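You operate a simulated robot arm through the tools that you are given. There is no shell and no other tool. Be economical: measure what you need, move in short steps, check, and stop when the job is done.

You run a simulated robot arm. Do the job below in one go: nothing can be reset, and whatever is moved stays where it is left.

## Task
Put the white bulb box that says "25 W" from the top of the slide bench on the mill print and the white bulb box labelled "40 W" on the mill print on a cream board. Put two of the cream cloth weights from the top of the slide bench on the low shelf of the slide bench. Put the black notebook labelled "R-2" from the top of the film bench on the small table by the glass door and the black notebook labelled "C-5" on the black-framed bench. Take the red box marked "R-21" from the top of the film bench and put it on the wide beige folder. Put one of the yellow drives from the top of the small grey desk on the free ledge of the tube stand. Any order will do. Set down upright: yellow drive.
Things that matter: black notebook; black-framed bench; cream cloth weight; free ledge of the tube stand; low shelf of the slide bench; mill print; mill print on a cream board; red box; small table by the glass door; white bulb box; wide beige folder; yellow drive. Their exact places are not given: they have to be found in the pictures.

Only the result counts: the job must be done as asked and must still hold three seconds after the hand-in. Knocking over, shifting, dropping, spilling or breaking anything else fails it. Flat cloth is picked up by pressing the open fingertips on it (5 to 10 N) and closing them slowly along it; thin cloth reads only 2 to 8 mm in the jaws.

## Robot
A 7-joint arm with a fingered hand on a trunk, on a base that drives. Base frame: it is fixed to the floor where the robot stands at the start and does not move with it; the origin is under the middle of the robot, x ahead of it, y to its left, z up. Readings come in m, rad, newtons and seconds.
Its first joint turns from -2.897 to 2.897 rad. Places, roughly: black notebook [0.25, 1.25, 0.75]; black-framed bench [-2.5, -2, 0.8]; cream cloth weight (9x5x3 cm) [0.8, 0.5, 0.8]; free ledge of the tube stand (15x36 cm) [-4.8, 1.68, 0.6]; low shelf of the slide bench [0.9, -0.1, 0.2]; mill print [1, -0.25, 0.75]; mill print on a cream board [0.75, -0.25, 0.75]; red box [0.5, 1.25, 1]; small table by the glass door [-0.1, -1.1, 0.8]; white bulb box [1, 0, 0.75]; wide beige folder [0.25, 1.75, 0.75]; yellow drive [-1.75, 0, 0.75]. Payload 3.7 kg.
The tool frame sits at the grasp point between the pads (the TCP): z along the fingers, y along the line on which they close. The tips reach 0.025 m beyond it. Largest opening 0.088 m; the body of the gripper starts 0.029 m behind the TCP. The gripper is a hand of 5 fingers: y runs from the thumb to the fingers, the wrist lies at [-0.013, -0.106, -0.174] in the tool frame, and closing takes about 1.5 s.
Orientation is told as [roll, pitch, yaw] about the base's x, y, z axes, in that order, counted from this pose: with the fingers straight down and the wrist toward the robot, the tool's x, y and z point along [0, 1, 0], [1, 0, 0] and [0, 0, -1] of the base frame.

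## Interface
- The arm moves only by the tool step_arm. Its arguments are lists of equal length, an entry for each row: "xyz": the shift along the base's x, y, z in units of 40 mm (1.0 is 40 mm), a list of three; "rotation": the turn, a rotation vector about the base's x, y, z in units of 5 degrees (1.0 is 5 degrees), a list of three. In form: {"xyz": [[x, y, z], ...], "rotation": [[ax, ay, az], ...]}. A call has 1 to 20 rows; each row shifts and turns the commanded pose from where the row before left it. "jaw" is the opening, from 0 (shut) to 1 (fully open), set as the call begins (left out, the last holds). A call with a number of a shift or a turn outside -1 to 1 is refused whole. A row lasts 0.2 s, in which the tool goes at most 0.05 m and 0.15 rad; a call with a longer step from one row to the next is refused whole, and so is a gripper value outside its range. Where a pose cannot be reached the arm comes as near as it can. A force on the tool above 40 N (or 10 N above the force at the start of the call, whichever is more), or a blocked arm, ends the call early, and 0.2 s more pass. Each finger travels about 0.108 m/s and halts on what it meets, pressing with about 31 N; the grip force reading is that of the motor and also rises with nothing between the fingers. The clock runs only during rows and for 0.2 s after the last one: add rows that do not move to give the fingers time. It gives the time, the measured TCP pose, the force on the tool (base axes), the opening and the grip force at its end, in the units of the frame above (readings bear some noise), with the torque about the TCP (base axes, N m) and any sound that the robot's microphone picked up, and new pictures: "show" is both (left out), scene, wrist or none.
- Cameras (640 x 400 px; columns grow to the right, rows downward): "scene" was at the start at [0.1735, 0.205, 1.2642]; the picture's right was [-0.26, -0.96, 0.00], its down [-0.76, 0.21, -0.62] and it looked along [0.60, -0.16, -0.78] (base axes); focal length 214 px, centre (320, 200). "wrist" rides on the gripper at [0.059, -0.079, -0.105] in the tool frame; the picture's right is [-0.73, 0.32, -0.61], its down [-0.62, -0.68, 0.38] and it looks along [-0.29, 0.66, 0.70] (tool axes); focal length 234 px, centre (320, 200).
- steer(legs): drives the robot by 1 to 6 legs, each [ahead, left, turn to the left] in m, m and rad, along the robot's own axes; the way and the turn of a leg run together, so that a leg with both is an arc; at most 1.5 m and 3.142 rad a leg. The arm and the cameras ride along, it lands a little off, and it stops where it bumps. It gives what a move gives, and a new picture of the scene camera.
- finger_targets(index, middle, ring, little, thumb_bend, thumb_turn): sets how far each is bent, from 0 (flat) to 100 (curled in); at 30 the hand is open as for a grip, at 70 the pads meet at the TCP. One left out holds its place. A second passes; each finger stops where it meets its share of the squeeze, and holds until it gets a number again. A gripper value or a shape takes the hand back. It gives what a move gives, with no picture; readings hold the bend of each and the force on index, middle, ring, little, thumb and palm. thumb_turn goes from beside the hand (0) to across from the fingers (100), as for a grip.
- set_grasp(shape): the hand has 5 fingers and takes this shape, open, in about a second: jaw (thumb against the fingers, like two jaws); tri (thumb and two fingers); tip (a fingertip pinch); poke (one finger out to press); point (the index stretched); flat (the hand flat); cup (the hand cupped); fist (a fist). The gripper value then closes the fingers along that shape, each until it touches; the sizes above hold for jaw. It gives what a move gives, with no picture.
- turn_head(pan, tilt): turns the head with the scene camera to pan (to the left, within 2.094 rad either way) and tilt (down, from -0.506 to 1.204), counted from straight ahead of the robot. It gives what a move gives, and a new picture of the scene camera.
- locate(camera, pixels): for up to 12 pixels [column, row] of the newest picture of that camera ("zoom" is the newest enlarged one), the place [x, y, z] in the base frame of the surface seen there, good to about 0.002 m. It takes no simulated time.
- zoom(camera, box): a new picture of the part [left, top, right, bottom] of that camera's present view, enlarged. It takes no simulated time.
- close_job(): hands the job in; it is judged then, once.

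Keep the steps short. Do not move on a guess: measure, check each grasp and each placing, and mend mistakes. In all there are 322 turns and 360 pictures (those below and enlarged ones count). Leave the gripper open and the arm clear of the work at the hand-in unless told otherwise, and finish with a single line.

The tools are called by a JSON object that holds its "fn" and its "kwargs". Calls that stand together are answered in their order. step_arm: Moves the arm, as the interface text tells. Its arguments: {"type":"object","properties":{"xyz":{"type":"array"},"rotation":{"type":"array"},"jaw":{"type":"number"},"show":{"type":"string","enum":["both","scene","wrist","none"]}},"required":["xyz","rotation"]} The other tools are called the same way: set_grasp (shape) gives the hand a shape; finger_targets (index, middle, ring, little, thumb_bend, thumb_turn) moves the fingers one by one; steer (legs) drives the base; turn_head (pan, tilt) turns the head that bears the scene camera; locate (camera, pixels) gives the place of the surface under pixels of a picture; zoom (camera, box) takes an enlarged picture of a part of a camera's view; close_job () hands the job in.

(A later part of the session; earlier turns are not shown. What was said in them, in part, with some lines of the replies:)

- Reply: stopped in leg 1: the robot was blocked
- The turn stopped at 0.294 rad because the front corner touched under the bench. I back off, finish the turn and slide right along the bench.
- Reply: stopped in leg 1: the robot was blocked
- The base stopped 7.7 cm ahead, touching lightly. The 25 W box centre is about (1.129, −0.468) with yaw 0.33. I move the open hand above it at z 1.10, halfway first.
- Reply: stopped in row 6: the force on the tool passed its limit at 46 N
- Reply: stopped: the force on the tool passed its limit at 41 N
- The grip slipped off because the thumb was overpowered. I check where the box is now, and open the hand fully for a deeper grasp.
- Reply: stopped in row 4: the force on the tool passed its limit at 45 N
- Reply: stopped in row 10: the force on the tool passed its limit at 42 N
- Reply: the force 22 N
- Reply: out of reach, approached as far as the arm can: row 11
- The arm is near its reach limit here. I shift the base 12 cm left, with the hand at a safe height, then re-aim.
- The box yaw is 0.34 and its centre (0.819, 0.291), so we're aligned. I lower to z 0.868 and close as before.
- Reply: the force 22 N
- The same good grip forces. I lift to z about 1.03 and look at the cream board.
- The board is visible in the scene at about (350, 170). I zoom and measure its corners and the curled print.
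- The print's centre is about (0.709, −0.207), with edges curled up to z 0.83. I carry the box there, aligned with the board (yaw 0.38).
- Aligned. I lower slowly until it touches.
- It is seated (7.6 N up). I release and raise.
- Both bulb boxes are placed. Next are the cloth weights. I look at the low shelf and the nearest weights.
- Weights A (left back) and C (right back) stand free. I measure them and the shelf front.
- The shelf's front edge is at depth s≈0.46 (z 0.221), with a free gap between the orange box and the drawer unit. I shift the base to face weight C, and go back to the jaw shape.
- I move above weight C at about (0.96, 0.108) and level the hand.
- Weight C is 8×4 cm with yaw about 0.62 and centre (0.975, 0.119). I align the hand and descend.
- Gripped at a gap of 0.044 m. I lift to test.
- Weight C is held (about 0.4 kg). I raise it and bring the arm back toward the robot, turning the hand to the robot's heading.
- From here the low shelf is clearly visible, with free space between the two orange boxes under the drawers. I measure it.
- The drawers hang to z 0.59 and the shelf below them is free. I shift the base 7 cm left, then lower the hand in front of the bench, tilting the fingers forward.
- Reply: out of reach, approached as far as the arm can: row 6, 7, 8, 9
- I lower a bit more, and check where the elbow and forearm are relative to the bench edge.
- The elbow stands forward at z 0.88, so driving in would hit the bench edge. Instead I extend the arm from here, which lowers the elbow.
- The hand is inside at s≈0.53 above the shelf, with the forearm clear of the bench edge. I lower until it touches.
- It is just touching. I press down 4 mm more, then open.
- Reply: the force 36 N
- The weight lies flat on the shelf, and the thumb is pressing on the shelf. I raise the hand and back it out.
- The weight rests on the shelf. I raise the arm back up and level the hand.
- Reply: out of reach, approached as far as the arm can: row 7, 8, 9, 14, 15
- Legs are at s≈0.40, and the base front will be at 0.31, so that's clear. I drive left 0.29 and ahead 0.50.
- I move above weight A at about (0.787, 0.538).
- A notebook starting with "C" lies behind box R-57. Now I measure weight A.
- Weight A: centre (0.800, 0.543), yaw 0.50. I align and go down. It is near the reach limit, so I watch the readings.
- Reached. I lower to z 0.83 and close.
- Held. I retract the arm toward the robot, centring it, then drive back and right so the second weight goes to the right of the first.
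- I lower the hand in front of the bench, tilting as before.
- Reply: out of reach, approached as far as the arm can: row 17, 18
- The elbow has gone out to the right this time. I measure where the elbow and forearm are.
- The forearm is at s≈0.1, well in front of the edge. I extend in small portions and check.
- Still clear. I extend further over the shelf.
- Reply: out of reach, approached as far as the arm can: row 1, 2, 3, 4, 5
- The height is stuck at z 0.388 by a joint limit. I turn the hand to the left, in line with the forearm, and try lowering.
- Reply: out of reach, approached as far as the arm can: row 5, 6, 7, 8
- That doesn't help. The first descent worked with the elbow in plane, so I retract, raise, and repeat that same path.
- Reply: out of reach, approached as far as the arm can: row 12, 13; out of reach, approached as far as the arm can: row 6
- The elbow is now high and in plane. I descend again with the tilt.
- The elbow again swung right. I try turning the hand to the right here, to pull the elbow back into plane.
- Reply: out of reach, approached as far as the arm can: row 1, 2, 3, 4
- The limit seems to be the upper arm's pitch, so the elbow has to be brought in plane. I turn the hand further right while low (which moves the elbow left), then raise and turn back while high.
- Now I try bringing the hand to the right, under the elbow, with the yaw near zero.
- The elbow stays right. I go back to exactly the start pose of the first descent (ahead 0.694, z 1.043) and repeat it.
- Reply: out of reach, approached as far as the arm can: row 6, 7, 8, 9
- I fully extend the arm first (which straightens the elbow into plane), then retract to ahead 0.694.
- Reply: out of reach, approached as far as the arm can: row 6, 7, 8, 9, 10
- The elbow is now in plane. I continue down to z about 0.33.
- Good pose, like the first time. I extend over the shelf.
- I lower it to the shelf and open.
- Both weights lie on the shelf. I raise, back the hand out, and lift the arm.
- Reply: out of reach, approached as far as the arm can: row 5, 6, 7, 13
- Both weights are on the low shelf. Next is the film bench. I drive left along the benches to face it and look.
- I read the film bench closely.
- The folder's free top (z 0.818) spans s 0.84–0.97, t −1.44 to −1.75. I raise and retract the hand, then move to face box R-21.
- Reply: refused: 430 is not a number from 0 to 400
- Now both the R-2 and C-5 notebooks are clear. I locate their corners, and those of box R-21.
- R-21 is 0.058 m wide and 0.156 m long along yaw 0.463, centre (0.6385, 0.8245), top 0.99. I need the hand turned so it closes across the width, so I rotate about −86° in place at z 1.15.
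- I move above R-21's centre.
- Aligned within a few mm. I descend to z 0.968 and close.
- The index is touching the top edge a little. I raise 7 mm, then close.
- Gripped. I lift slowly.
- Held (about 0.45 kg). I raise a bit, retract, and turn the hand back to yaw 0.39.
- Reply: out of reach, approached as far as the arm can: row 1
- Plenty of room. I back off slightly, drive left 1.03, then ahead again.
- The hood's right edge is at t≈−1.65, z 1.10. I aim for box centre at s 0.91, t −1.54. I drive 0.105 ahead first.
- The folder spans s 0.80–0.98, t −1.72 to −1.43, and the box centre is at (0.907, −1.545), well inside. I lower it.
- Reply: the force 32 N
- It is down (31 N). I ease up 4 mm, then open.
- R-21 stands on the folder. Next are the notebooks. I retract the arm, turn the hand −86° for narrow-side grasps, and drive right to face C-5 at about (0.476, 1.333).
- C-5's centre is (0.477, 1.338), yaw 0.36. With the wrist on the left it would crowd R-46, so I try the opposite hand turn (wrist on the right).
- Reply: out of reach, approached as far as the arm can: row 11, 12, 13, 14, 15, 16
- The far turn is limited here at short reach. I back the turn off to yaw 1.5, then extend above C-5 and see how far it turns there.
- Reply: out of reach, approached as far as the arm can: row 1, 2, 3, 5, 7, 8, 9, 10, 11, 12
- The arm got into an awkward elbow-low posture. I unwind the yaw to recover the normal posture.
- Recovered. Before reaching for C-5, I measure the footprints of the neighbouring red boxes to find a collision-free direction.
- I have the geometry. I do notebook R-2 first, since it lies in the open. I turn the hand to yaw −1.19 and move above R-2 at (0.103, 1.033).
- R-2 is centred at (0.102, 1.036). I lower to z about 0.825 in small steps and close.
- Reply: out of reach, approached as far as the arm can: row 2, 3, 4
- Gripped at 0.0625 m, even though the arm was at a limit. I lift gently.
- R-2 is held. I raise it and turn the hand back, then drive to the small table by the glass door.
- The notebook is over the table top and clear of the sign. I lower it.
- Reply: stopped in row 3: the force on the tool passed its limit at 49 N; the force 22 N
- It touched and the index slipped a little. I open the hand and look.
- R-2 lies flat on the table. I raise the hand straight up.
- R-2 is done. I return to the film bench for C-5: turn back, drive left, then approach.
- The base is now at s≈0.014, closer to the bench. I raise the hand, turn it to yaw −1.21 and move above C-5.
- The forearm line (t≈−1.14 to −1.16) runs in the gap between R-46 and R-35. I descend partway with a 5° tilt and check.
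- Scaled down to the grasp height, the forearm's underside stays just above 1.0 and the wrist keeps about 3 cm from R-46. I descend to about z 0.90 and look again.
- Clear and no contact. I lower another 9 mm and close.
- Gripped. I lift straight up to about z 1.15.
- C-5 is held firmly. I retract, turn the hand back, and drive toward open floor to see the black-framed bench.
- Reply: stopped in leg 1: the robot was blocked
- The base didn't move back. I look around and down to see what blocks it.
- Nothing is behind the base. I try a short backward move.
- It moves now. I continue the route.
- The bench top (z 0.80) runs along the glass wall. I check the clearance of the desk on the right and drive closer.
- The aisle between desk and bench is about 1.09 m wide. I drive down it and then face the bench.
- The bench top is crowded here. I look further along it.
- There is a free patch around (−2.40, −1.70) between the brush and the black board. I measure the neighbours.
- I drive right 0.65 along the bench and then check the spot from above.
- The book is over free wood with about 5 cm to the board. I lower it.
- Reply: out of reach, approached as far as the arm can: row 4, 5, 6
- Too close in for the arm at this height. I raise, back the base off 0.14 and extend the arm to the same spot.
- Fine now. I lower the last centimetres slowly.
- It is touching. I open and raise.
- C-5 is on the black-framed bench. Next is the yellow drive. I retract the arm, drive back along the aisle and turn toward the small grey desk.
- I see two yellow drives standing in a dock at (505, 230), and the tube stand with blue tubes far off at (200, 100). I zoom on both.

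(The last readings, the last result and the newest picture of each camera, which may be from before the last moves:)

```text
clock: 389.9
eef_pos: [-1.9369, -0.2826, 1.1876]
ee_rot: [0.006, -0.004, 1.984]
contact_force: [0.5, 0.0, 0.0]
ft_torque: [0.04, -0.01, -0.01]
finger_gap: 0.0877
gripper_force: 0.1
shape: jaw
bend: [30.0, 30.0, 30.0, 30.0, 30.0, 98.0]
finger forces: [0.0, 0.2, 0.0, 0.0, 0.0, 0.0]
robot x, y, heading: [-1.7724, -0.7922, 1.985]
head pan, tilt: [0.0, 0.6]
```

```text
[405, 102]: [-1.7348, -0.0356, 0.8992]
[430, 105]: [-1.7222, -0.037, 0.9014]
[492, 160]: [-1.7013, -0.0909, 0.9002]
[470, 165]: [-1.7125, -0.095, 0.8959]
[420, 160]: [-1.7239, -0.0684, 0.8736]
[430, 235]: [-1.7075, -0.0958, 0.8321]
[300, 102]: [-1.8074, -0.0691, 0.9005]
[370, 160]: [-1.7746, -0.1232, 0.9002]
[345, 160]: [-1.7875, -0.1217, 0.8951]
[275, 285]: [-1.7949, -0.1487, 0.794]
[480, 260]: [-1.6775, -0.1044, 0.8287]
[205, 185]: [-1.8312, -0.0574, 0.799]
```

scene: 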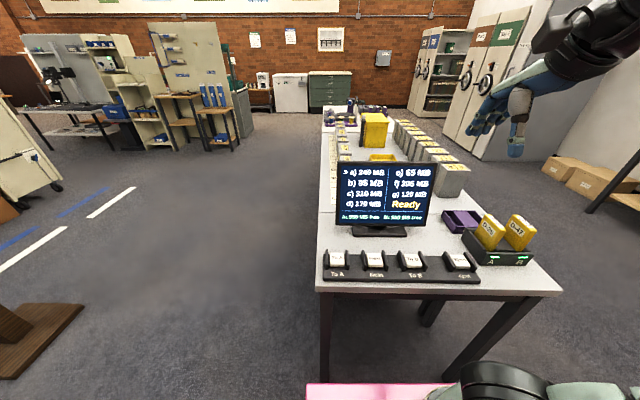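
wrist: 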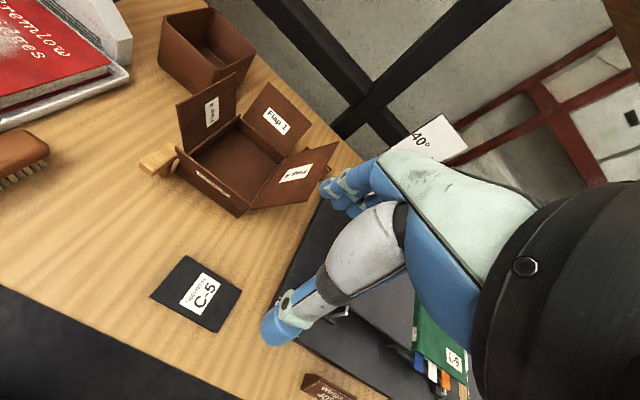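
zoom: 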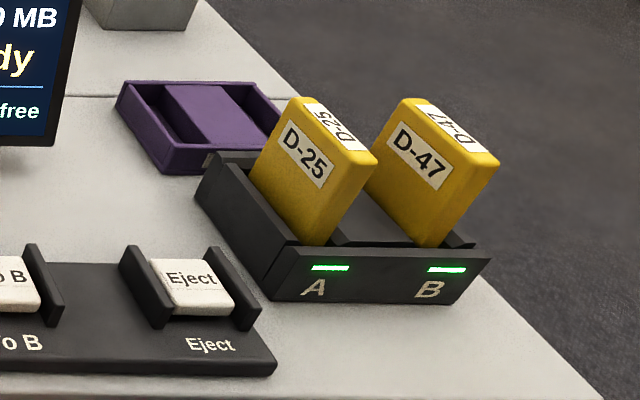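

D-47 and D-25 stand 7.5 cm apart, tops at z 0.90, about 2 cm thick. I check the monitor's position relative to D-25.

{"fn": "locate", "kwargs": {"camera": "scene", "pixels": [[433, 170], [430, 225], [405, 232], [345, 170], [385, 235], [445, 190], [460, 215], [460, 180], [470, 260]]}}

{"fn": "locate", "kwargs": {"camera": "zoom", "pixels": [[285, 145], [300, 240], [320, 230], [372, 165], [335, 200], [375, 190], [440, 230], [490, 175], [380, 240], [200, 150]]}}

```text
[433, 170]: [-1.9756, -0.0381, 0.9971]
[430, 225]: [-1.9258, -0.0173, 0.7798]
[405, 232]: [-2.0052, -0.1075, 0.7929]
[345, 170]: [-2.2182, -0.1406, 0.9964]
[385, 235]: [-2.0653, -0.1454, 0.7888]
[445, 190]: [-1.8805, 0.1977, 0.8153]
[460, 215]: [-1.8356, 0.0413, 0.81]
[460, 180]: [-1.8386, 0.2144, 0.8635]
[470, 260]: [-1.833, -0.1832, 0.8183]
```

```text
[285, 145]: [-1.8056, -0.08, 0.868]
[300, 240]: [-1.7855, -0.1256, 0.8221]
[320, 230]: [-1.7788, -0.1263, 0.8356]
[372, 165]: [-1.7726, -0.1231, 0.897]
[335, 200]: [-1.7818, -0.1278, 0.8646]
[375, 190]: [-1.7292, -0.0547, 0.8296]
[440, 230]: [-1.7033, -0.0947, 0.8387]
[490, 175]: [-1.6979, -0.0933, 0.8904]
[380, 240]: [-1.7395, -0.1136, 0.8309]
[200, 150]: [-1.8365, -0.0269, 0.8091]
```

I take D-25: the wrist will be over the low tray on its left, 13 cm from the monitor. I set a narrower opening, turn the hand to yaw 0.39 and move above D-25.

{"fn": "step_arm", "kwargs": {"xyz": [[0, 0, 0], [0, 0, 0], [0, 0, 0], [0, 0, 0], [0, 0, 0], [0, 0, 0], [0, 0, 0], [0, 0, 0], [0, 0, 0], [0, 0, 0], [0, 0, 0], [0, 0, 0], [0, 0, 0], [0.62, 0.795, 0], [0.62, 0.795, 0], [0.62, 0.795, 0], [0.62, 0.795, 0], [0.62, 0.795, 0], [0.62, 0.795, 0], [0, 0, 0]], "rotation": [[0, 0, -1], [0, 0, -1], [0, 0, -1], [0, 0, -1], [0, 0, -1], [0, 0, -1], [0, 0, -1], [0, 0, -1], [0, 0, -1], [0, 0, -1], [0, 0, -1], [0, 0, -1], [0, 0, -1], [0, 0, -1], [0, 0, -1], [0, 0, -1], [0, 0, -1], [0, 0, -1], [0, 0, -0.26], [0, 0, 0]], "jaw": 0.6}}

```text
clock: 394.1
eef_pos: [-1.7877, -0.0923, 1.1864]
ee_rot: [0.007, -0.005, 0.388]
contact_force: [0.4, 0.7, 0.3]
ft_torque: [-0.02, 0.0, 0.02]
finger_gap: 0.0531
gripper_force: 0.0
shape: jaw
bend: [29.0, 40.0, 37.0, 43.0, 64.0, 100.0]
finger forces: [0.1, 0.1, 0.1, 0.1, 0.0, 0.0]
robot x, y, heading: [-1.7733, -0.7952, 1.982]
head pan, tilt: [0.0, 0.6]
```

scene: 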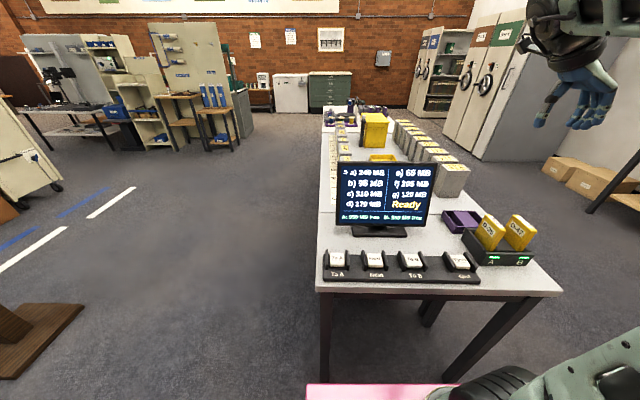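
wrist: 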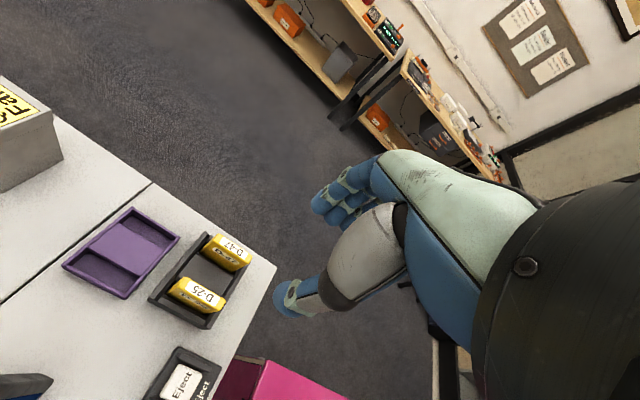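

{"fn": "step_arm", "kwargs": {"xyz": [[0, 0, -0.9], [0, 0, -0.9], [0, 0, -0.9], [0, 0, -0.9], [0, 0, 0]], "rotation": [[0, 0, 0], [0, 0, 0], [0, 0, 0], [0, 0, 0], [0, 0, 0]], "show": "wrist"}}

{"fn": "zoom", "kwargs": {"camera": "wrist", "box": [150, 180, 330, 340]}}

```text
clock: 395.3
eef_pos: [-1.7882, -0.0924, 1.0395]
ee_rot: [0.005, -0.004, 0.392]
contact_force: [-0.1, 0.3, 0.3]
ft_torque: [-0.03, -0.01, 0.02]
finger_gap: 0.0527
gripper_force: 0.0
shape: jaw
bend: [29.0, 40.0, 37.0, 43.0, 64.0, 100.0]
finger forces: [0.0, 0.0, 0.1, 0.1, 0.0, 0.0]
robot x, y, heading: [-1.7707, -0.7926, 1.986]
head pan, tilt: [0.0, 0.6]
```

wrist: 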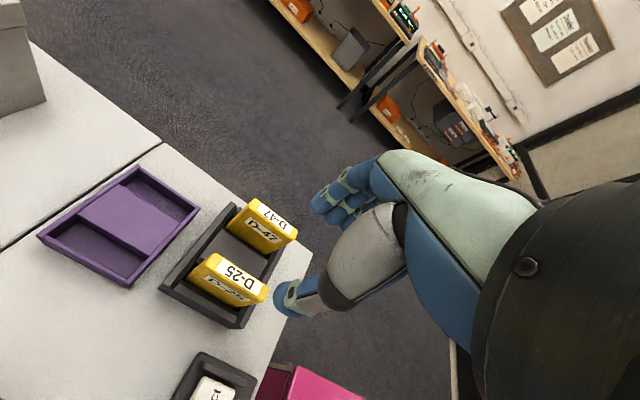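

```text
2.50 times, centred on (240, 260) of wrist
```

zoom: 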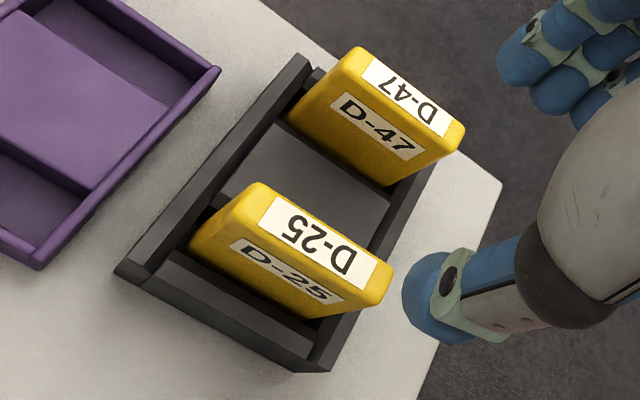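

{"fn": "locate", "kwargs": {"camera": "zoom", "pixels": [[258, 186], [388, 268], [375, 298], [240, 205], [318, 240], [210, 235], [310, 305], [360, 52], [460, 130], [445, 152]]}}

```text
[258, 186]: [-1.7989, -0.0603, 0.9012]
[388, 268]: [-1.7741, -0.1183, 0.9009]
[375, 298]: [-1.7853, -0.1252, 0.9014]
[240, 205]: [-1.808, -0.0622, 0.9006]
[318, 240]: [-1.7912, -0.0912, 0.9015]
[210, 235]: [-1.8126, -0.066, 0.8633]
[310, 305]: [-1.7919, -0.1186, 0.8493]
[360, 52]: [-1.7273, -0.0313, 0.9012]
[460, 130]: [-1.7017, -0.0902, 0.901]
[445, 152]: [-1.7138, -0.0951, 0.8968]
```

Aligned within 2 mm. I lower to z 0.875 and close.

{"fn": "step_arm", "kwargs": {"xyz": [[-0.05, 0, -0.8], [0, 0, -0.8], [0, 0, -0.8], [0, 0, -0.8], [0, 0, -0.6], [0, 0, -0.3], [0, 0, 0]], "rotation": [[0, 0, 0], [0, 0, 0], [0, 0, 0], [0, 0, 0], [0, 0, 0], [0, 0, 0], [0, 0, 0]], "show": "wrist"}}

```text
clock: 396.9
eef_pos: [-1.7881, -0.0919, 0.8776]
ee_rot: [0.007, -0.003, 0.391]
contact_force: [0.3, 0.7, 0.8]
ft_torque: [-0.02, -0.01, -0.02]
finger_gap: 0.0531
gripper_force: 0.1
shape: jaw
bend: [29.0, 40.0, 37.0, 43.0, 64.0, 100.0]
finger forces: [0.0, 0.0, 0.1, 0.0, 0.0, 0.1]
robot x, y, heading: [-1.7712, -0.7858, 1.984]
head pan, tilt: [0.0, 0.6]
```

wrist: 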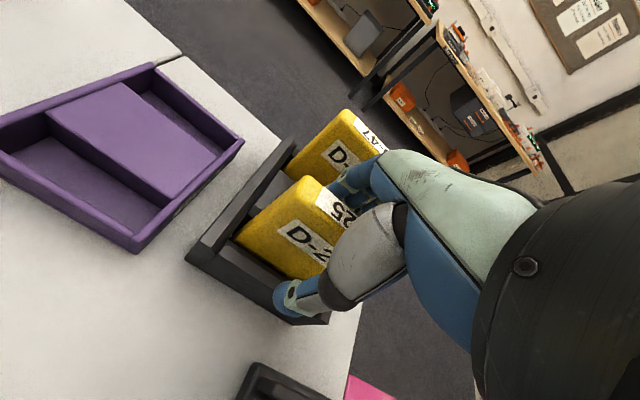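

{"fn": "step_arm", "kwargs": {"xyz": [[0, 0, 0], [0, 0, 0], [0, 0, 0], [0, 0, 0], [0, 0, 0]], "rotation": [[0, 0, 0], [0, 0, 0], [0, 0, 0], [0, 0, 0], [0, 0, 0]], "jaw": 0.0, "show": "wrist"}}

{"fn": "step_arm", "kwargs": {"xyz": [[0, 0, 0.2], [0, 0, 0.3], [0, 0, 0.5], [0, 0, 0.5], [0, 0, 0]], "rotation": [[0, 0, 0], [0, 0, 0], [0, 0, 0], [0, 0, 0], [0, 0, 0]], "show": "wrist"}}

```text
clock: 398.1
eef_pos: [-1.7887, -0.0925, 0.8766]
ee_rot: [0.007, -0.004, 0.391]
contact_force: [-1.4, -0.8, -0.9]
ft_torque: [-0.04, 0.05, 0.13]
finger_gap: 0.0128
gripper_force: 31.4
shape: jaw
bend: [73.0, 63.0, 63.0, 66.0, 74.0, 100.0]
finger forces: [14.8, 7.2, 3.3, 1.5, 28.4, 0.0]
robot x, y, heading: [-1.773, -0.7897, 1.982]
head pan, tilt: [0.0, 0.6]
```

wrist: 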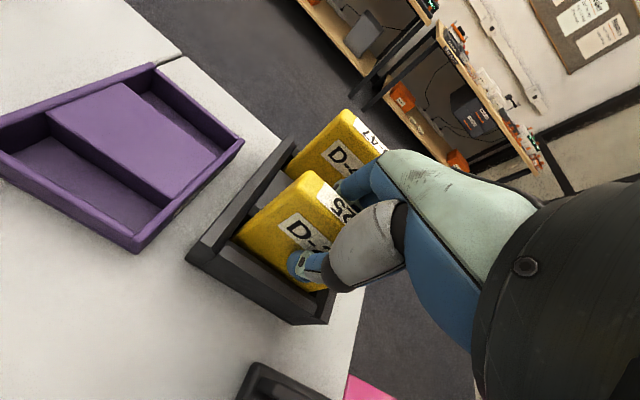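

```text
clock: 399.3
eef_pos: [-1.7898, -0.0937, 0.9375]
ee_rot: [0.009, -0.003, 0.392]
contact_force: [0.3, 0.6, -2.3]
ft_torque: [0.0, -0.03, 0.01]
finger_gap: 0.0125
gripper_force: 30.9
shape: jaw
bend: [72.0, 64.0, 71.0, 71.0, 75.0, 99.0]
finger forces: [18.8, 6.2, 3.0, 0.0, 28.0, 0.1]
robot x, y, heading: [-1.7737, -0.7905, 1.984]
head pan, tilt: [0.0, 0.6]
```

wrist: 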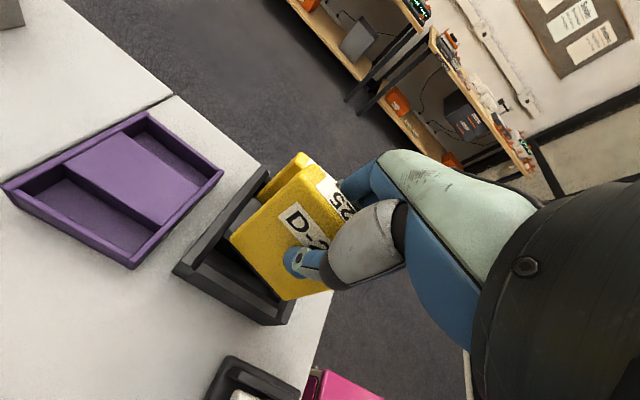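

The drive is out of the dock. I raise it, retract and turn the hand back.

{"fn": "step_arm", "kwargs": {"xyz": [[0, 0, 0.9], [0, 0, 0.9], [0, 0, 0.9], [0, 0, 0.9], [0, 0, 0.9], [0, 0, 0.9], [0.3, -0.85, 0], [0.3, -0.85, 0], [0.3, -0.85, 0], [0.3, -0.85, 0], [0, 0, 0], [0, 0, 0], [0, 0, 0], [0, 0, 0], [0, 0, 0], [0, 0, 0], [0, 0, 0], [0, 0, 0], [0, 0, 0], [0, 0, 0]], "rotation": [[0, 0, 0], [0, 0, 0], [0, 0, 1], [0, 0, 1], [0, 0, 1], [0, 0, 1], [0, 0, 1], [0, 0, 1], [0, 0, 1], [0, 0, 1], [0, 0, 1], [0, 0, 1], [0, 0, 1], [0, 0, 1], [0, 0, 1], [0, 0, 1], [0, 0, 1], [0, 0, 1], [0, 0, 1], [0, 0, 1]]}}

```text
clock: 403.5
eef_pos: [-1.7427, -0.2269, 1.1555]
ee_rot: [0.007, -0.004, 1.961]
contact_force: [-0.4, 0.6, -2.1]
ft_torque: [0.0, -0.02, -0.01]
finger_gap: 0.0121
gripper_force: 30.8
shape: jaw
bend: [72.0, 64.0, 70.0, 71.0, 75.0, 99.0]
finger forces: [19.4, 5.8, 2.7, 0.0, 27.9, 0.1]
robot x, y, heading: [-1.7773, -0.7924, 1.985]
head pan, tilt: [0.0, 0.6]
```

scene: 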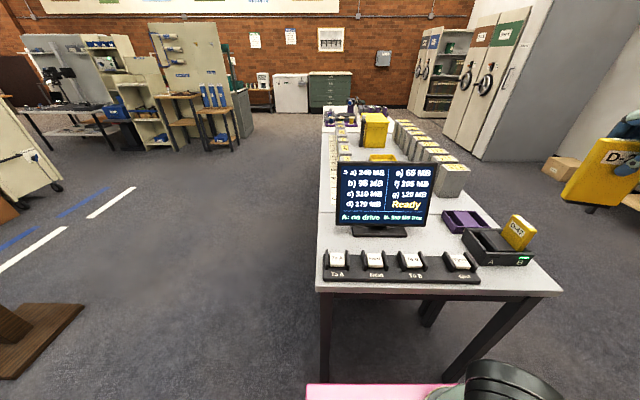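
wrist: 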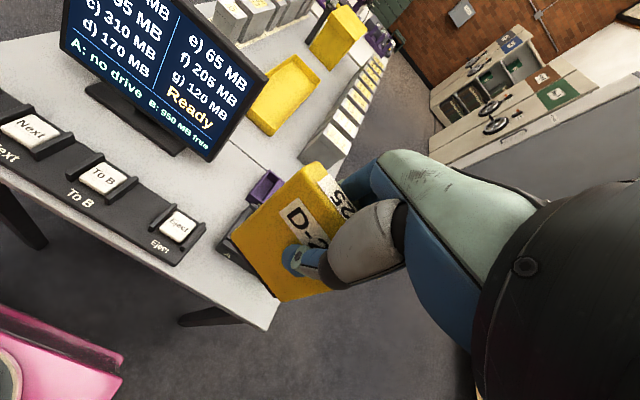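

{"fn": "zoom", "kwargs": {"camera": "wrist", "box": [200, 140, 380, 320]}}

{"fn": "locate", "kwargs": {"camera": "wrist", "pixels": [[312, 166], [235, 235], [282, 298], [330, 288], [300, 172], [340, 195], [262, 240]]}}

{"fn": "zoom", "kwargs": {"camera": "scene", "box": [540, 100, 640, 230]}}

```text
2.22 times, centred on (290, 230) of wrist
```

zoom: 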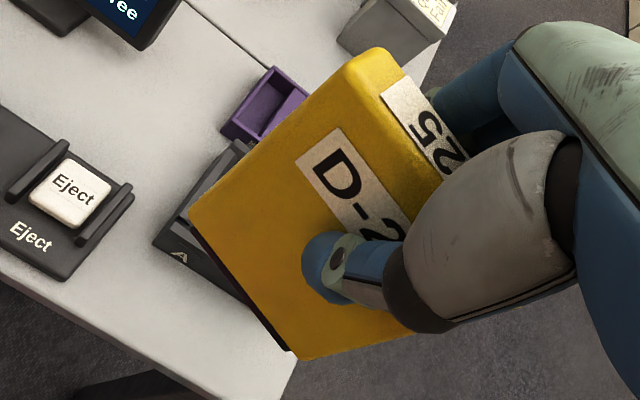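

```text
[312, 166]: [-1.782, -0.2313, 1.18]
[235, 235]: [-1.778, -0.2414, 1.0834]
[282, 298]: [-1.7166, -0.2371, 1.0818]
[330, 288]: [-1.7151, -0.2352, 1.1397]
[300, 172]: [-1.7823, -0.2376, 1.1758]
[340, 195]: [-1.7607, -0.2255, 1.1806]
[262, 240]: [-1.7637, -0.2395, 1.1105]
```

```text
3.08 times, centred on (590, 165) of scene
```

zoom: 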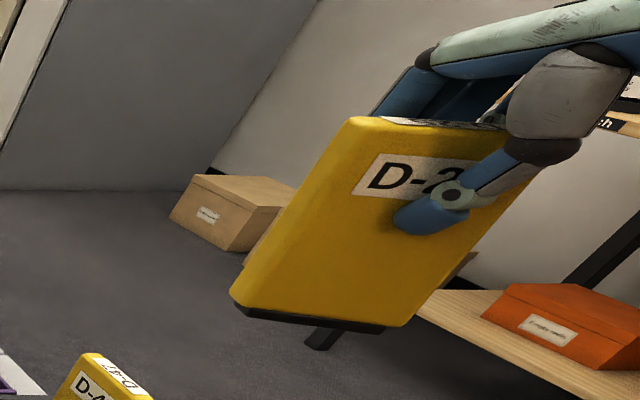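

The drive hangs upright, its bottom level at TCP−0.075. I check the floor obstacle at (40, 340) and the stand position before driving.

{"fn": "locate", "kwargs": {"camera": "scene", "pixels": [[40, 345], [80, 310], [215, 110], [205, 112], [235, 108], [180, 97], [215, 140], [240, 140], [50, 190], [330, 370]]}}

{"fn": "turn_head", "kwargs": {"pan": 0.9, "tilt": 0.5}}

```text
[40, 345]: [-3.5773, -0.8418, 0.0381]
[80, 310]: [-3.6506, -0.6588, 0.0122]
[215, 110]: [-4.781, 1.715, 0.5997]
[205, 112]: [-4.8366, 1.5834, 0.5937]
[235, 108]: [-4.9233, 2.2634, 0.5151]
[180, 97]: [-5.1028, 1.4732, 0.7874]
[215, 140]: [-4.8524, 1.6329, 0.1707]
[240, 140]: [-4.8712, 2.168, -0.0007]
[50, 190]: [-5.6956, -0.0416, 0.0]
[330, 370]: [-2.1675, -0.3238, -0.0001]
```

```text
clock: 404.7
eef_pos: [-1.7418, -0.227, 1.1556]
ee_rot: [0.008, -0.004, 1.961]
contact_force: [-0.2, 0.6, -2.1]
ft_torque: [0.05, -0.01, -0.01]
finger_gap: 0.0125
gripper_force: 30.9
shape: jaw
bend: [72.0, 64.0, 70.0, 71.0, 75.0, 99.0]
finger forces: [19.4, 5.7, 2.7, 0.0, 27.9, 0.1]
robot x, y, heading: [-1.7689, -0.7943, 1.987]
head pan, tilt: [0.901, 0.499]
```

scene: 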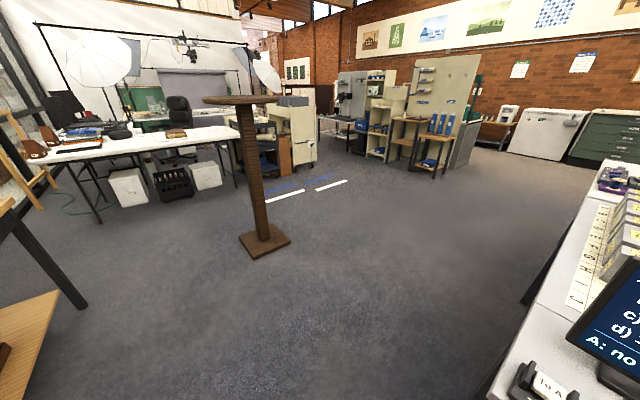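

The route is clear: a tall stand at s≈−3.6, t≈−0.67 must be avoided, so I go left 0.9, ahead 2.5, then left 0.9.

{"fn": "steer", "kwargs": {"legs": [[0, 0.9, -0.02], [1.5, 0, 0], [0.9, 0, 0], [0, 0.9, 0]]}}

{"fn": "turn_head", "kwargs": {"pan": 0.0, "tilt": 0.75}}

```text
clock: 425.2
eef_pos: [-4.2742, 1.3323, 1.1545]
ee_rot: [0.006, -0.004, 1.919]
contact_force: [0.4, 0.4, -1.7]
ft_torque: [-0.02, -0.02, 0.0]
finger_gap: 0.0123
gripper_force: 31.3
shape: jaw
bend: [72.0, 64.0, 70.0, 71.0, 75.0, 99.0]
finger forces: [19.4, 5.9, 2.8, 0.0, 27.9, 0.0]
robot x, y, heading: [-4.3274, 0.7737, 1.944]
head pan, tilt: [0.901, 0.499]
```

scene: 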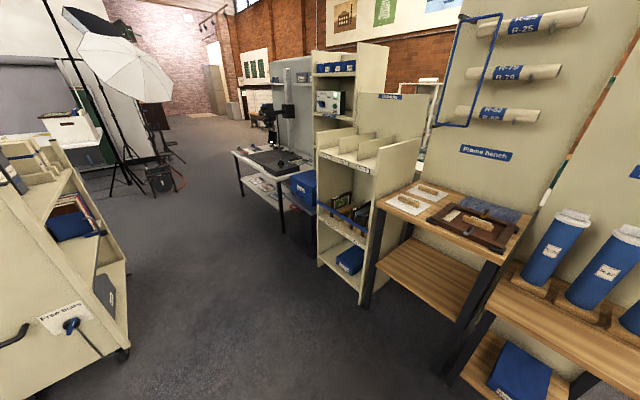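

```text
clock: 426.4
eef_pos: [-4.2763, 1.3322, 1.1549]
ee_rot: [0.009, -0.005, 1.92]
contact_force: [0.6, -0.3, -1.4]
ft_torque: [-0.02, -0.01, 0.0]
finger_gap: 0.0121
gripper_force: 31.3
shape: jaw
bend: [72.0, 64.0, 70.0, 71.0, 75.0, 99.0]
finger forces: [19.4, 5.8, 2.7, 0.0, 27.8, 0.0]
robot x, y, heading: [-4.3325, 0.7731, 1.945]
head pan, tilt: [0.0, 0.75]
```

scene: 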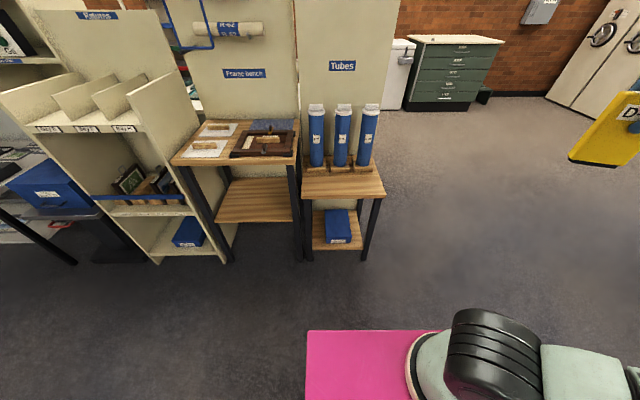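

{"fn": "locate", "kwargs": {"camera": "scene", "pixels": [[304, 194], [383, 194], [305, 178], [380, 178], [343, 185], [316, 168], [340, 165], [365, 165], [308, 172], [295, 155], [365, 110], [318, 108]]}}

{"fn": "zoom", "kwargs": {"camera": "scene", "box": [260, 90, 420, 260]}}

```text
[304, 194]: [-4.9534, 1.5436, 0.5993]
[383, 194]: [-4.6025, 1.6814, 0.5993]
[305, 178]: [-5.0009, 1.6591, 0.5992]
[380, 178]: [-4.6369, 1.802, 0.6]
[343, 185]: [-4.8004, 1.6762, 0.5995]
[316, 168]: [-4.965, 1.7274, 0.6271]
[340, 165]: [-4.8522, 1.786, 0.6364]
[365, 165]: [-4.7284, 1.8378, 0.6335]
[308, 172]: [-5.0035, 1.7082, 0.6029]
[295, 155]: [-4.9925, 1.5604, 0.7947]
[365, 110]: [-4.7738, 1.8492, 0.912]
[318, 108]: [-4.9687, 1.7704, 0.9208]
```

```text
2.35 times, centred on (340, 175) of scene
```

zoom: 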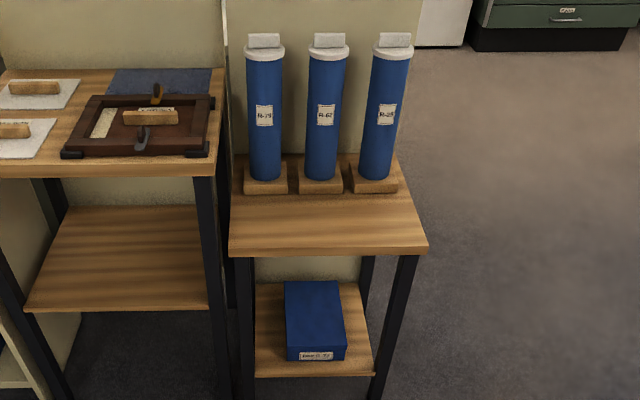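

The ledge strip is centred near (−4.79, 1.67) at z 0.60. I drive 0.2 ahead and 0.2 left to face it.

{"fn": "steer", "kwargs": {"legs": [[0.2, 0.2, 0.015]]}}

```text
clock: 428.4
eef_pos: [-4.541, 1.4466, 1.1546]
ee_rot: [0.005, -0.004, 1.929]
contact_force: [0.0, -0.1, -0.9]
ft_torque: [0.02, -0.03, -0.02]
finger_gap: 0.012
gripper_force: 30.8
shape: jaw
bend: [72.0, 64.0, 70.0, 71.0, 75.0, 99.0]
finger forces: [19.3, 5.8, 2.7, 0.0, 27.9, 0.0]
robot x, y, heading: [-4.5917, 0.8876, 1.953]
head pan, tilt: [0.0, 0.75]
```

scene: 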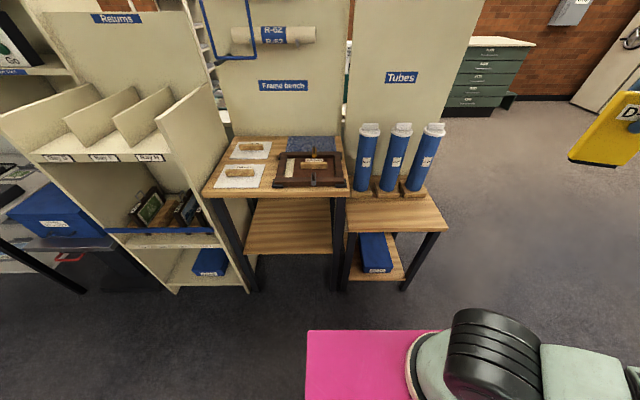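

I move above the ledge strip and lower partway.

{"fn": "step_arm", "kwargs": {"xyz": [[-0.76, 0.69, 0], [-0.76, 0.69, 0], [-0.76, 0.69, 0], [-0.76, 0.69, 0], [-0.76, 0.69, 0], [-0.76, 0.69, 0], [-0.76, 0.69, 0], [-0.76, 0.69, 0], [0, 0, -0.9], [0, 0, -0.9], [0, 0, -0.9], [0, 0, 0]], "rotation": [[0, 0, 0], [0, 0, 0], [0, 0, 0], [0, 0, 0], [0, 0, 0], [0, 0, 0], [0, 0, 0], [0, 0, 0], [0, 0, 0], [0, 0, 0], [0, 0, 0], [0, 0, 0]]}}

```text
clock: 431.0
eef_pos: [-4.7852, 1.67, 1.0459]
ee_rot: [0.006, -0.004, 1.929]
contact_force: [-1.1, 1.0, -1.8]
ft_torque: [-0.02, -0.01, -0.01]
finger_gap: 0.0123
gripper_force: 31.2
shape: jaw
bend: [72.0, 64.0, 70.0, 71.0, 76.0, 98.0]
finger forces: [19.4, 5.9, 2.5, 0.1, 27.7, 0.0]
robot x, y, heading: [-4.5897, 0.8847, 1.95]
head pan, tilt: [0.0, 0.75]
```

scene: 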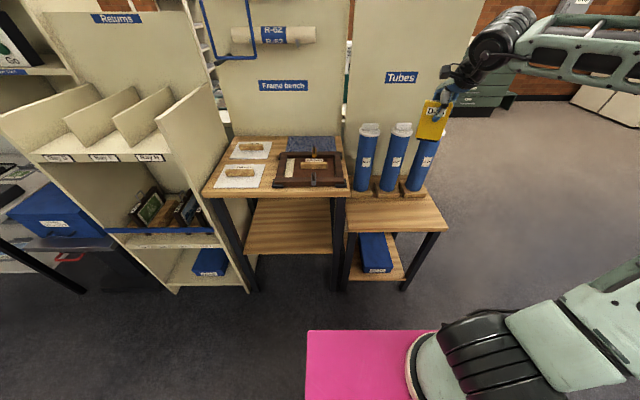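
wrist: 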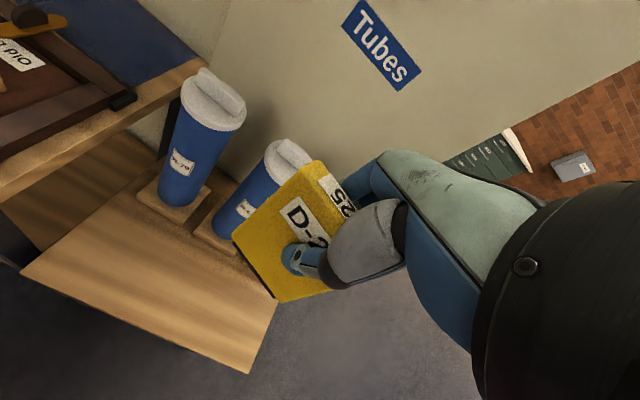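

{"fn": "locate", "kwargs": {"camera": "wrist", "pixels": [[168, 215], [215, 245], [185, 170], [240, 205], [240, 290], [150, 270], [236, 236], [280, 300], [305, 172], [225, 340], [60, 250]]}}

```text
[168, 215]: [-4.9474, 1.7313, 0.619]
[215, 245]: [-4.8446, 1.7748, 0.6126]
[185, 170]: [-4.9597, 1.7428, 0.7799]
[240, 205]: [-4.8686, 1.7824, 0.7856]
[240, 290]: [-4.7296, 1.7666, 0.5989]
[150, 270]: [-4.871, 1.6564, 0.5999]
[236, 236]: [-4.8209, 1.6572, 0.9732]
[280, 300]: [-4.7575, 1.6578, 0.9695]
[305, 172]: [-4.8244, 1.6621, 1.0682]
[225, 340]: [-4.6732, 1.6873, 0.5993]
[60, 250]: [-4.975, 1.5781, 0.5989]
```

The drive is centred on the free strip with ample margin to the tubes. I lower to just above the ledge.

{"fn": "step_arm", "kwargs": {"xyz": [[0, 0, -0.9], [0, 0, -0.9], [0, 0, -0.9], [0, 0, -0.9], [0, 0, -0.9], [0, 0, -0.9], [0, 0, -0.9], [0, 0, -0.9], [0, 0, -0.6], [0, 0, 0]], "rotation": [[0, 0, 0], [0, 0, 0], [0, 0, 0], [0, 0, 0], [0, 0, 0], [0, 0, 0], [0, 0, 0], [0, 0, 0], [0, 0, 0], [0, 0, 0]]}}

```text
clock: 433.2
eef_pos: [-4.7877, 1.6654, 0.739]
ee_rot: [0.007, -0.004, 1.93]
contact_force: [-0.5, 0.0, -1.2]
ft_torque: [0.02, -0.04, -0.01]
finger_gap: 0.0122
gripper_force: 31.0
shape: jaw
bend: [72.0, 64.0, 70.0, 71.0, 76.0, 98.0]
finger forces: [19.5, 6.0, 2.4, 0.1, 27.8, 0.1]
robot x, y, heading: [-4.5937, 0.8827, 1.949]
head pan, tilt: [0.0, 0.75]
```

scene: 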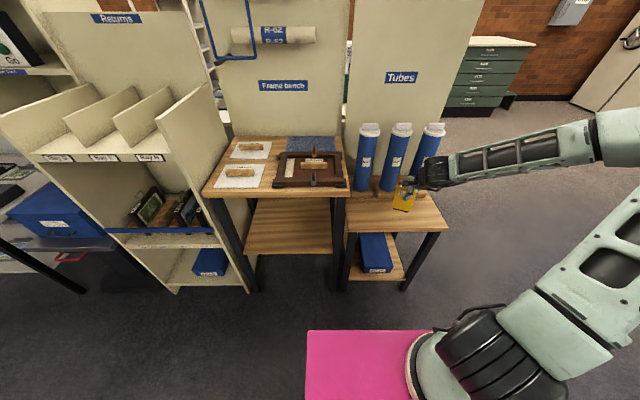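
wrist: 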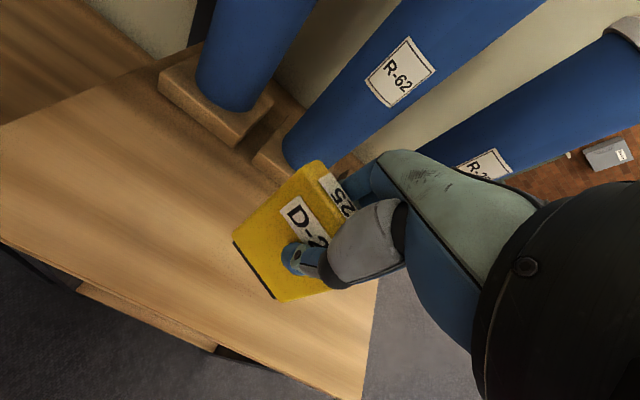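

{"fn": "step_arm", "kwargs": {"xyz": [[0, 0, -0.6], [0, 0, -0.5], [0, 0, -0.2], [0, 0, -0.1], [0, 0, 0]], "rotation": [[0, 0, 0], [0, 0, 0], [0, 0, 0], [0, 0, 0], [0, 0, 0]], "show": "wrist"}}

{"fn": "locate", "kwargs": {"camera": "wrist", "pixels": [[237, 238], [280, 298], [305, 172], [265, 245], [330, 285], [290, 185]]}}

```text
clock: 434.1
eef_pos: [-4.7857, 1.6702, 0.6878]
ee_rot: [0.005, -0.014, 1.929]
contact_force: [6.1, -2.2, 27.1]
ft_torque: [-0.15, -0.03, 0.06]
finger_gap: 0.015
gripper_force: 31.0
shape: jaw
bend: [73.0, 64.0, 70.0, 71.0, 76.0, 98.0]
finger forces: [21.2, 7.6, 2.8, 0.1, 35.8, 0.0]
robot x, y, heading: [-4.595, 0.8841, 1.952]
head pan, tilt: [0.0, 0.75]
stopped in row 4: the force on the tool passed its limit at 44 N (the readings are from after the stop); the commanded pose is now the measured one
```

wrist: 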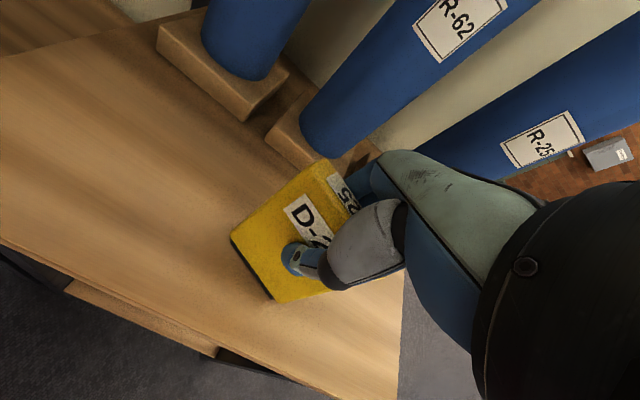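

```text
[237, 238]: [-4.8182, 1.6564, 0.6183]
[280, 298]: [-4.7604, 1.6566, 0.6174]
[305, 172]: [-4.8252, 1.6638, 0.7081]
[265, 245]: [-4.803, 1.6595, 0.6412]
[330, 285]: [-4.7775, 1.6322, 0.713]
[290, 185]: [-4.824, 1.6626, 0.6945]
```

Contact. The drive leans about 4.6° away, so I lift 8 mm, correct the lean, and measure again.

{"fn": "step_arm", "kwargs": {"xyz": [[0, 0, 0.2], [0, 0, 0], [0, 0, 0]], "rotation": [[0.45, 0.1, 0], [0.45, 0, 0], [0, 0, 0]], "show": "wrist"}}

{"fn": "locate", "kwargs": {"camera": "wrist", "pixels": [[240, 238], [280, 292], [303, 175], [292, 185], [265, 245], [262, 270], [285, 200], [320, 165]]}}

```text
clock: 434.9
eef_pos: [-4.7847, 1.6691, 0.6925]
ee_rot: [-0.013, -0.088, 1.931]
contact_force: [0.3, -0.6, -1.9]
ft_torque: [-0.01, -0.01, 0.01]
finger_gap: 0.0135
gripper_force: 31.0
shape: jaw
bend: [72.0, 64.0, 70.0, 71.0, 76.0, 98.0]
finger forces: [19.8, 6.6, 1.8, 0.0, 28.4, 0.0]
robot x, y, heading: [-4.5855, 0.8831, 1.951]
head pan, tilt: [0.0, 0.75]
```

wrist: 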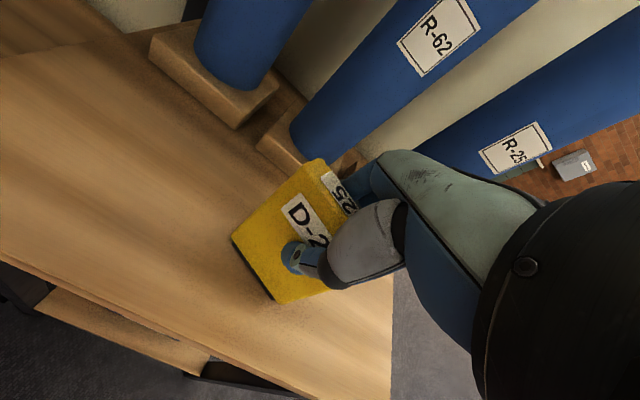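

```text
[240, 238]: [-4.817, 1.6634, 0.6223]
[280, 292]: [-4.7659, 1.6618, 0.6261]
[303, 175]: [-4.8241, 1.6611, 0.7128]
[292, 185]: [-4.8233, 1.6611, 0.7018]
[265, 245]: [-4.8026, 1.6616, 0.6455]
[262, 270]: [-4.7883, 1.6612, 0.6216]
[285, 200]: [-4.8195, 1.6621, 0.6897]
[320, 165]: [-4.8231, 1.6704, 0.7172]
```

The face is now vertical. I lower in 2 mm steps until light contact.

{"fn": "step_arm", "kwargs": {"xyz": [[0, 0, -0.06], [0, 0, -0.05], [0, 0, 0]], "rotation": [[0, 0, 0], [0, 0, 0], [0, 0, 0]], "show": "none"}}

```text
clock: 435.7
eef_pos: [-4.7842, 1.6691, 0.6894]
ee_rot: [-0.013, -0.086, 1.93]
contact_force: [1.0, 0.7, 1.0]
ft_torque: [-0.01, 0.0, -0.01]
finger_gap: 0.014
gripper_force: 31.0
shape: jaw
bend: [72.0, 64.0, 70.0, 71.0, 76.0, 98.0]
finger forces: [20.1, 7.0, 2.1, 0.0, 28.9, 0.0]
robot x, y, heading: [-4.5929, 0.8874, 1.951]
head pan, tilt: [0.0, 0.75]
```

{"fn": "step_arm", "kwargs": {"xyz": [[0, 0, -0.04], [0, 0, 0]], "rotation": [[0, 0, 0], [0, 0, 0]], "show": "wrist"}}

{"fn": "locate", "kwargs": {"camera": "wrist", "pixels": [[240, 238], [280, 292], [303, 175], [292, 185], [265, 245], [234, 240], [270, 298]]}}

```text
clock: 436.3
eef_pos: [-4.7844, 1.6693, 0.6881]
ee_rot: [-0.014, -0.088, 1.93]
contact_force: [2.3, 0.5, 10.8]
ft_torque: [-0.03, 0.02, -0.01]
finger_gap: 0.0136
gripper_force: 31.0
shape: jaw
bend: [72.0, 64.0, 70.0, 71.0, 77.0, 98.0]
finger forces: [20.9, 7.9, 2.5, 0.0, 30.3, 0.0]
robot x, y, heading: [-4.5913, 0.8899, 1.953]
head pan, tilt: [0.0, 0.75]
```

wrist: 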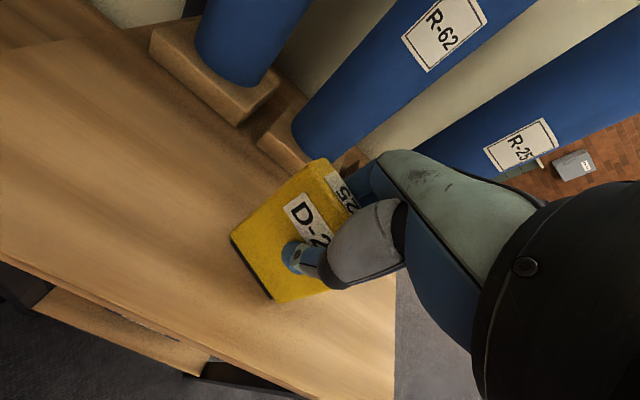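

```text
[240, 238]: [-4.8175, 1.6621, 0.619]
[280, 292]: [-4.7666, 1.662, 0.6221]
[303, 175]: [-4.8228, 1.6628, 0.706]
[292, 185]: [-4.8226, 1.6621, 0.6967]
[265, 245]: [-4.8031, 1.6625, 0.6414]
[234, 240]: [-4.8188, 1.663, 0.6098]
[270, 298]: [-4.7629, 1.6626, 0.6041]
```

The drive is vertical and seated with about 11 N. I open slowly.

{"fn": "step_arm", "kwargs": {"xyz": [[0, 0, 0], [0, 0, 0], [0, 0, 0]], "rotation": [[0, 0, 0], [0, 0, 0], [0, 0, 0]], "jaw": 0.3, "show": "wrist"}}

{"fn": "step_arm", "kwargs": {"xyz": [[0, 0, 0], [0, 0, 0], [0, 0, 0]], "rotation": [[0, 0, 0], [0, 0, 0], [0, 0, 0]], "jaw": 0.75, "show": "wrist"}}

```text
clock: 437.1
eef_pos: [-4.7844, 1.6692, 0.6873]
ee_rot: [-0.014, -0.087, 1.93]
contact_force: [-0.7, 1.2, 0.7]
ft_torque: [-0.01, -0.03, -0.03]
finger_gap: 0.0264
gripper_force: 0.1
shape: jaw
bend: [74.0, 54.0, 51.0, 48.0, 74.0, 100.0]
finger forces: [0.0, 0.0, 0.0, 0.0, 0.1, 0.0]
robot x, y, heading: [-4.5891, 0.8824, 1.95]
head pan, tilt: [0.0, 0.75]
```

wrist: 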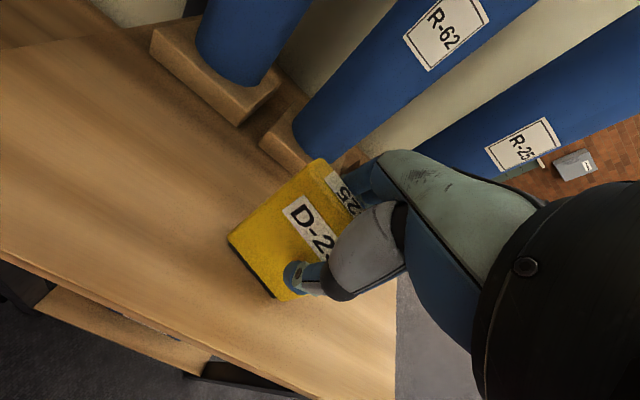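

```text
clock: 437.9
eef_pos: [-4.7845, 1.6698, 0.6875]
ee_rot: [-0.015, -0.088, 1.929]
contact_force: [0.6, 0.1, -0.4]
ft_torque: [0.0, -0.01, 0.0]
finger_gap: 0.0657
gripper_force: 0.1
shape: jaw
bend: [27.0, 36.0, 33.0, 34.0, 54.0, 99.0]
finger forces: [0.0, 0.0, 0.0, 0.0, 0.0, 0.0]
robot x, y, heading: [-4.5913, 0.8866, 1.954]
head pan, tilt: [0.0, 0.75]
```

wrist: 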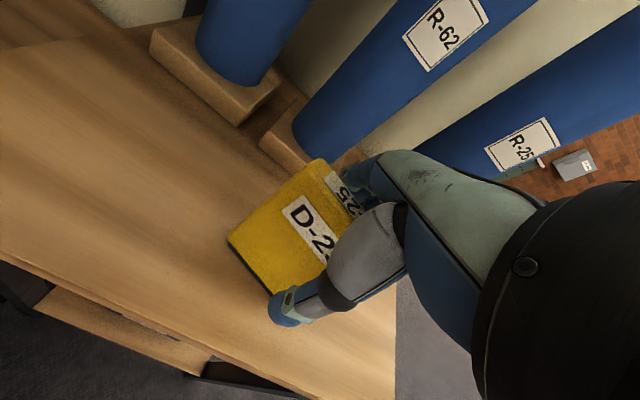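

It stands on its own. I raise the hand straight up.

{"fn": "step_arm", "kwargs": {"xyz": [[0, 0, 0.2], [0, 0, 0.4], [0, 0, 0.6], [0, 0, 0.9], [0, 0, 0.9], [0, 0, 0.9], [0, 0, 0.9], [0, 0, 0.9], [0, 0, 0.9], [0, 0, 0.9], [0, 0, 0.9], [0, 0, 0.9], [0, 0, 0]], "rotation": [[0, 0, 0], [0, 0, 0], [0, 0, 0], [0, 0, 0], [0, 0, 0], [0, 0, 0], [0, 0, 0], [0, 0, 0], [0, 0, 0], [0, 0, 0], [0, 0, 0], [0, 0, 0], [0, 0, 0]]}}

{"fn": "zoom", "kwargs": {"camera": "scene", "box": [320, 110, 460, 300]}}

```text
clock: 440.7
eef_pos: [-4.7848, 1.6717, 1.0604]
ee_rot: [-0.013, -0.087, 1.931]
contact_force: [0.0, -0.2, -0.5]
ft_torque: [-0.03, 0.02, 0.03]
finger_gap: 0.0657
gripper_force: 0.1
shape: jaw
bend: [27.0, 36.0, 33.0, 34.0, 54.0, 99.0]
finger forces: [0.0, 0.0, 0.0, 0.0, 0.1, 0.0]
robot x, y, heading: [-4.5899, 0.8826, 1.951]
head pan, tilt: [0.0, 0.75]
```

scene: 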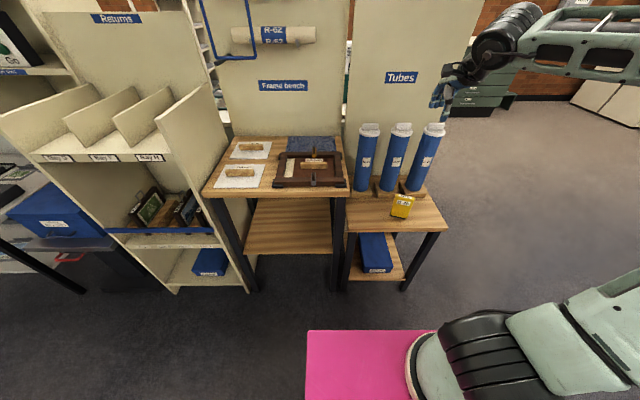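
wrist: 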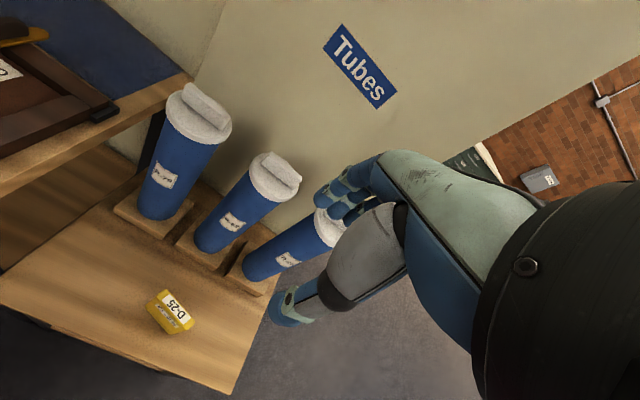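

```text
2.11 times, centred on (390, 205) of scene
```

zoom: 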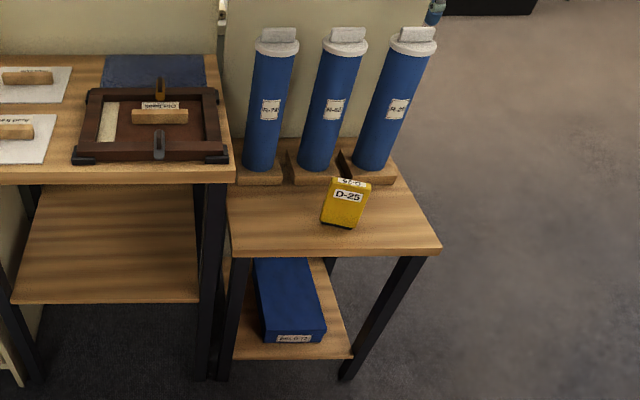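

The drive stands upright on the ledge. I open the hand fully and draw the arm clear.

{"fn": "step_arm", "kwargs": {"xyz": [[0.3, -0.8, 0.3], [0.3, -0.8, 0.3], [0.3, -0.8, 0.3], [0.3, -0.8, 0], [0.3, -0.8, 0], [0, 0, 0], [0, 0, 0]], "rotation": [[0, 0, 0], [0, 0, 0], [0, 0, 0], [0, 0, 0], [0, 0, 0], [0, 0, 0], [0, 0, 0]], "jaw": 1, "show": "scene"}}

```text
clock: 442.3
eef_pos: [-4.7265, 1.5101, 1.0924]
ee_rot: [-0.013, -0.087, 1.931]
contact_force: [-0.5, 0.7, 0.2]
ft_torque: [0.0, -0.01, -0.01]
finger_gap: 0.0878
gripper_force: 0.1
shape: jaw
bend: [30.0, 30.0, 30.0, 30.0, 30.0, 98.0]
finger forces: [0.0, 0.1, 0.0, 0.0, 0.1, 0.0]
robot x, y, heading: [-4.594, 0.8833, 1.951]
head pan, tilt: [0.0, 0.75]
```

scene: 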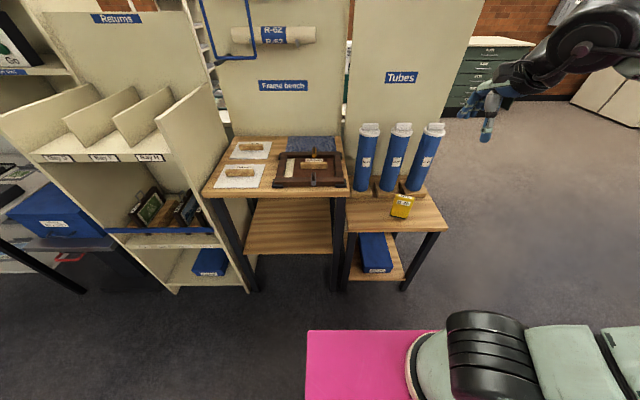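

All eight objects have been placed and checked, the hand is open and the arm is clear, so I hand in the job.

{"fn": "close_job", "kwargs": {}}

```text
The job is handed in.
```

All eight objects are in their asked-for places, the yellow drive (D-25) is standing upright on the tube stand's free ledge, and the job is handed in.
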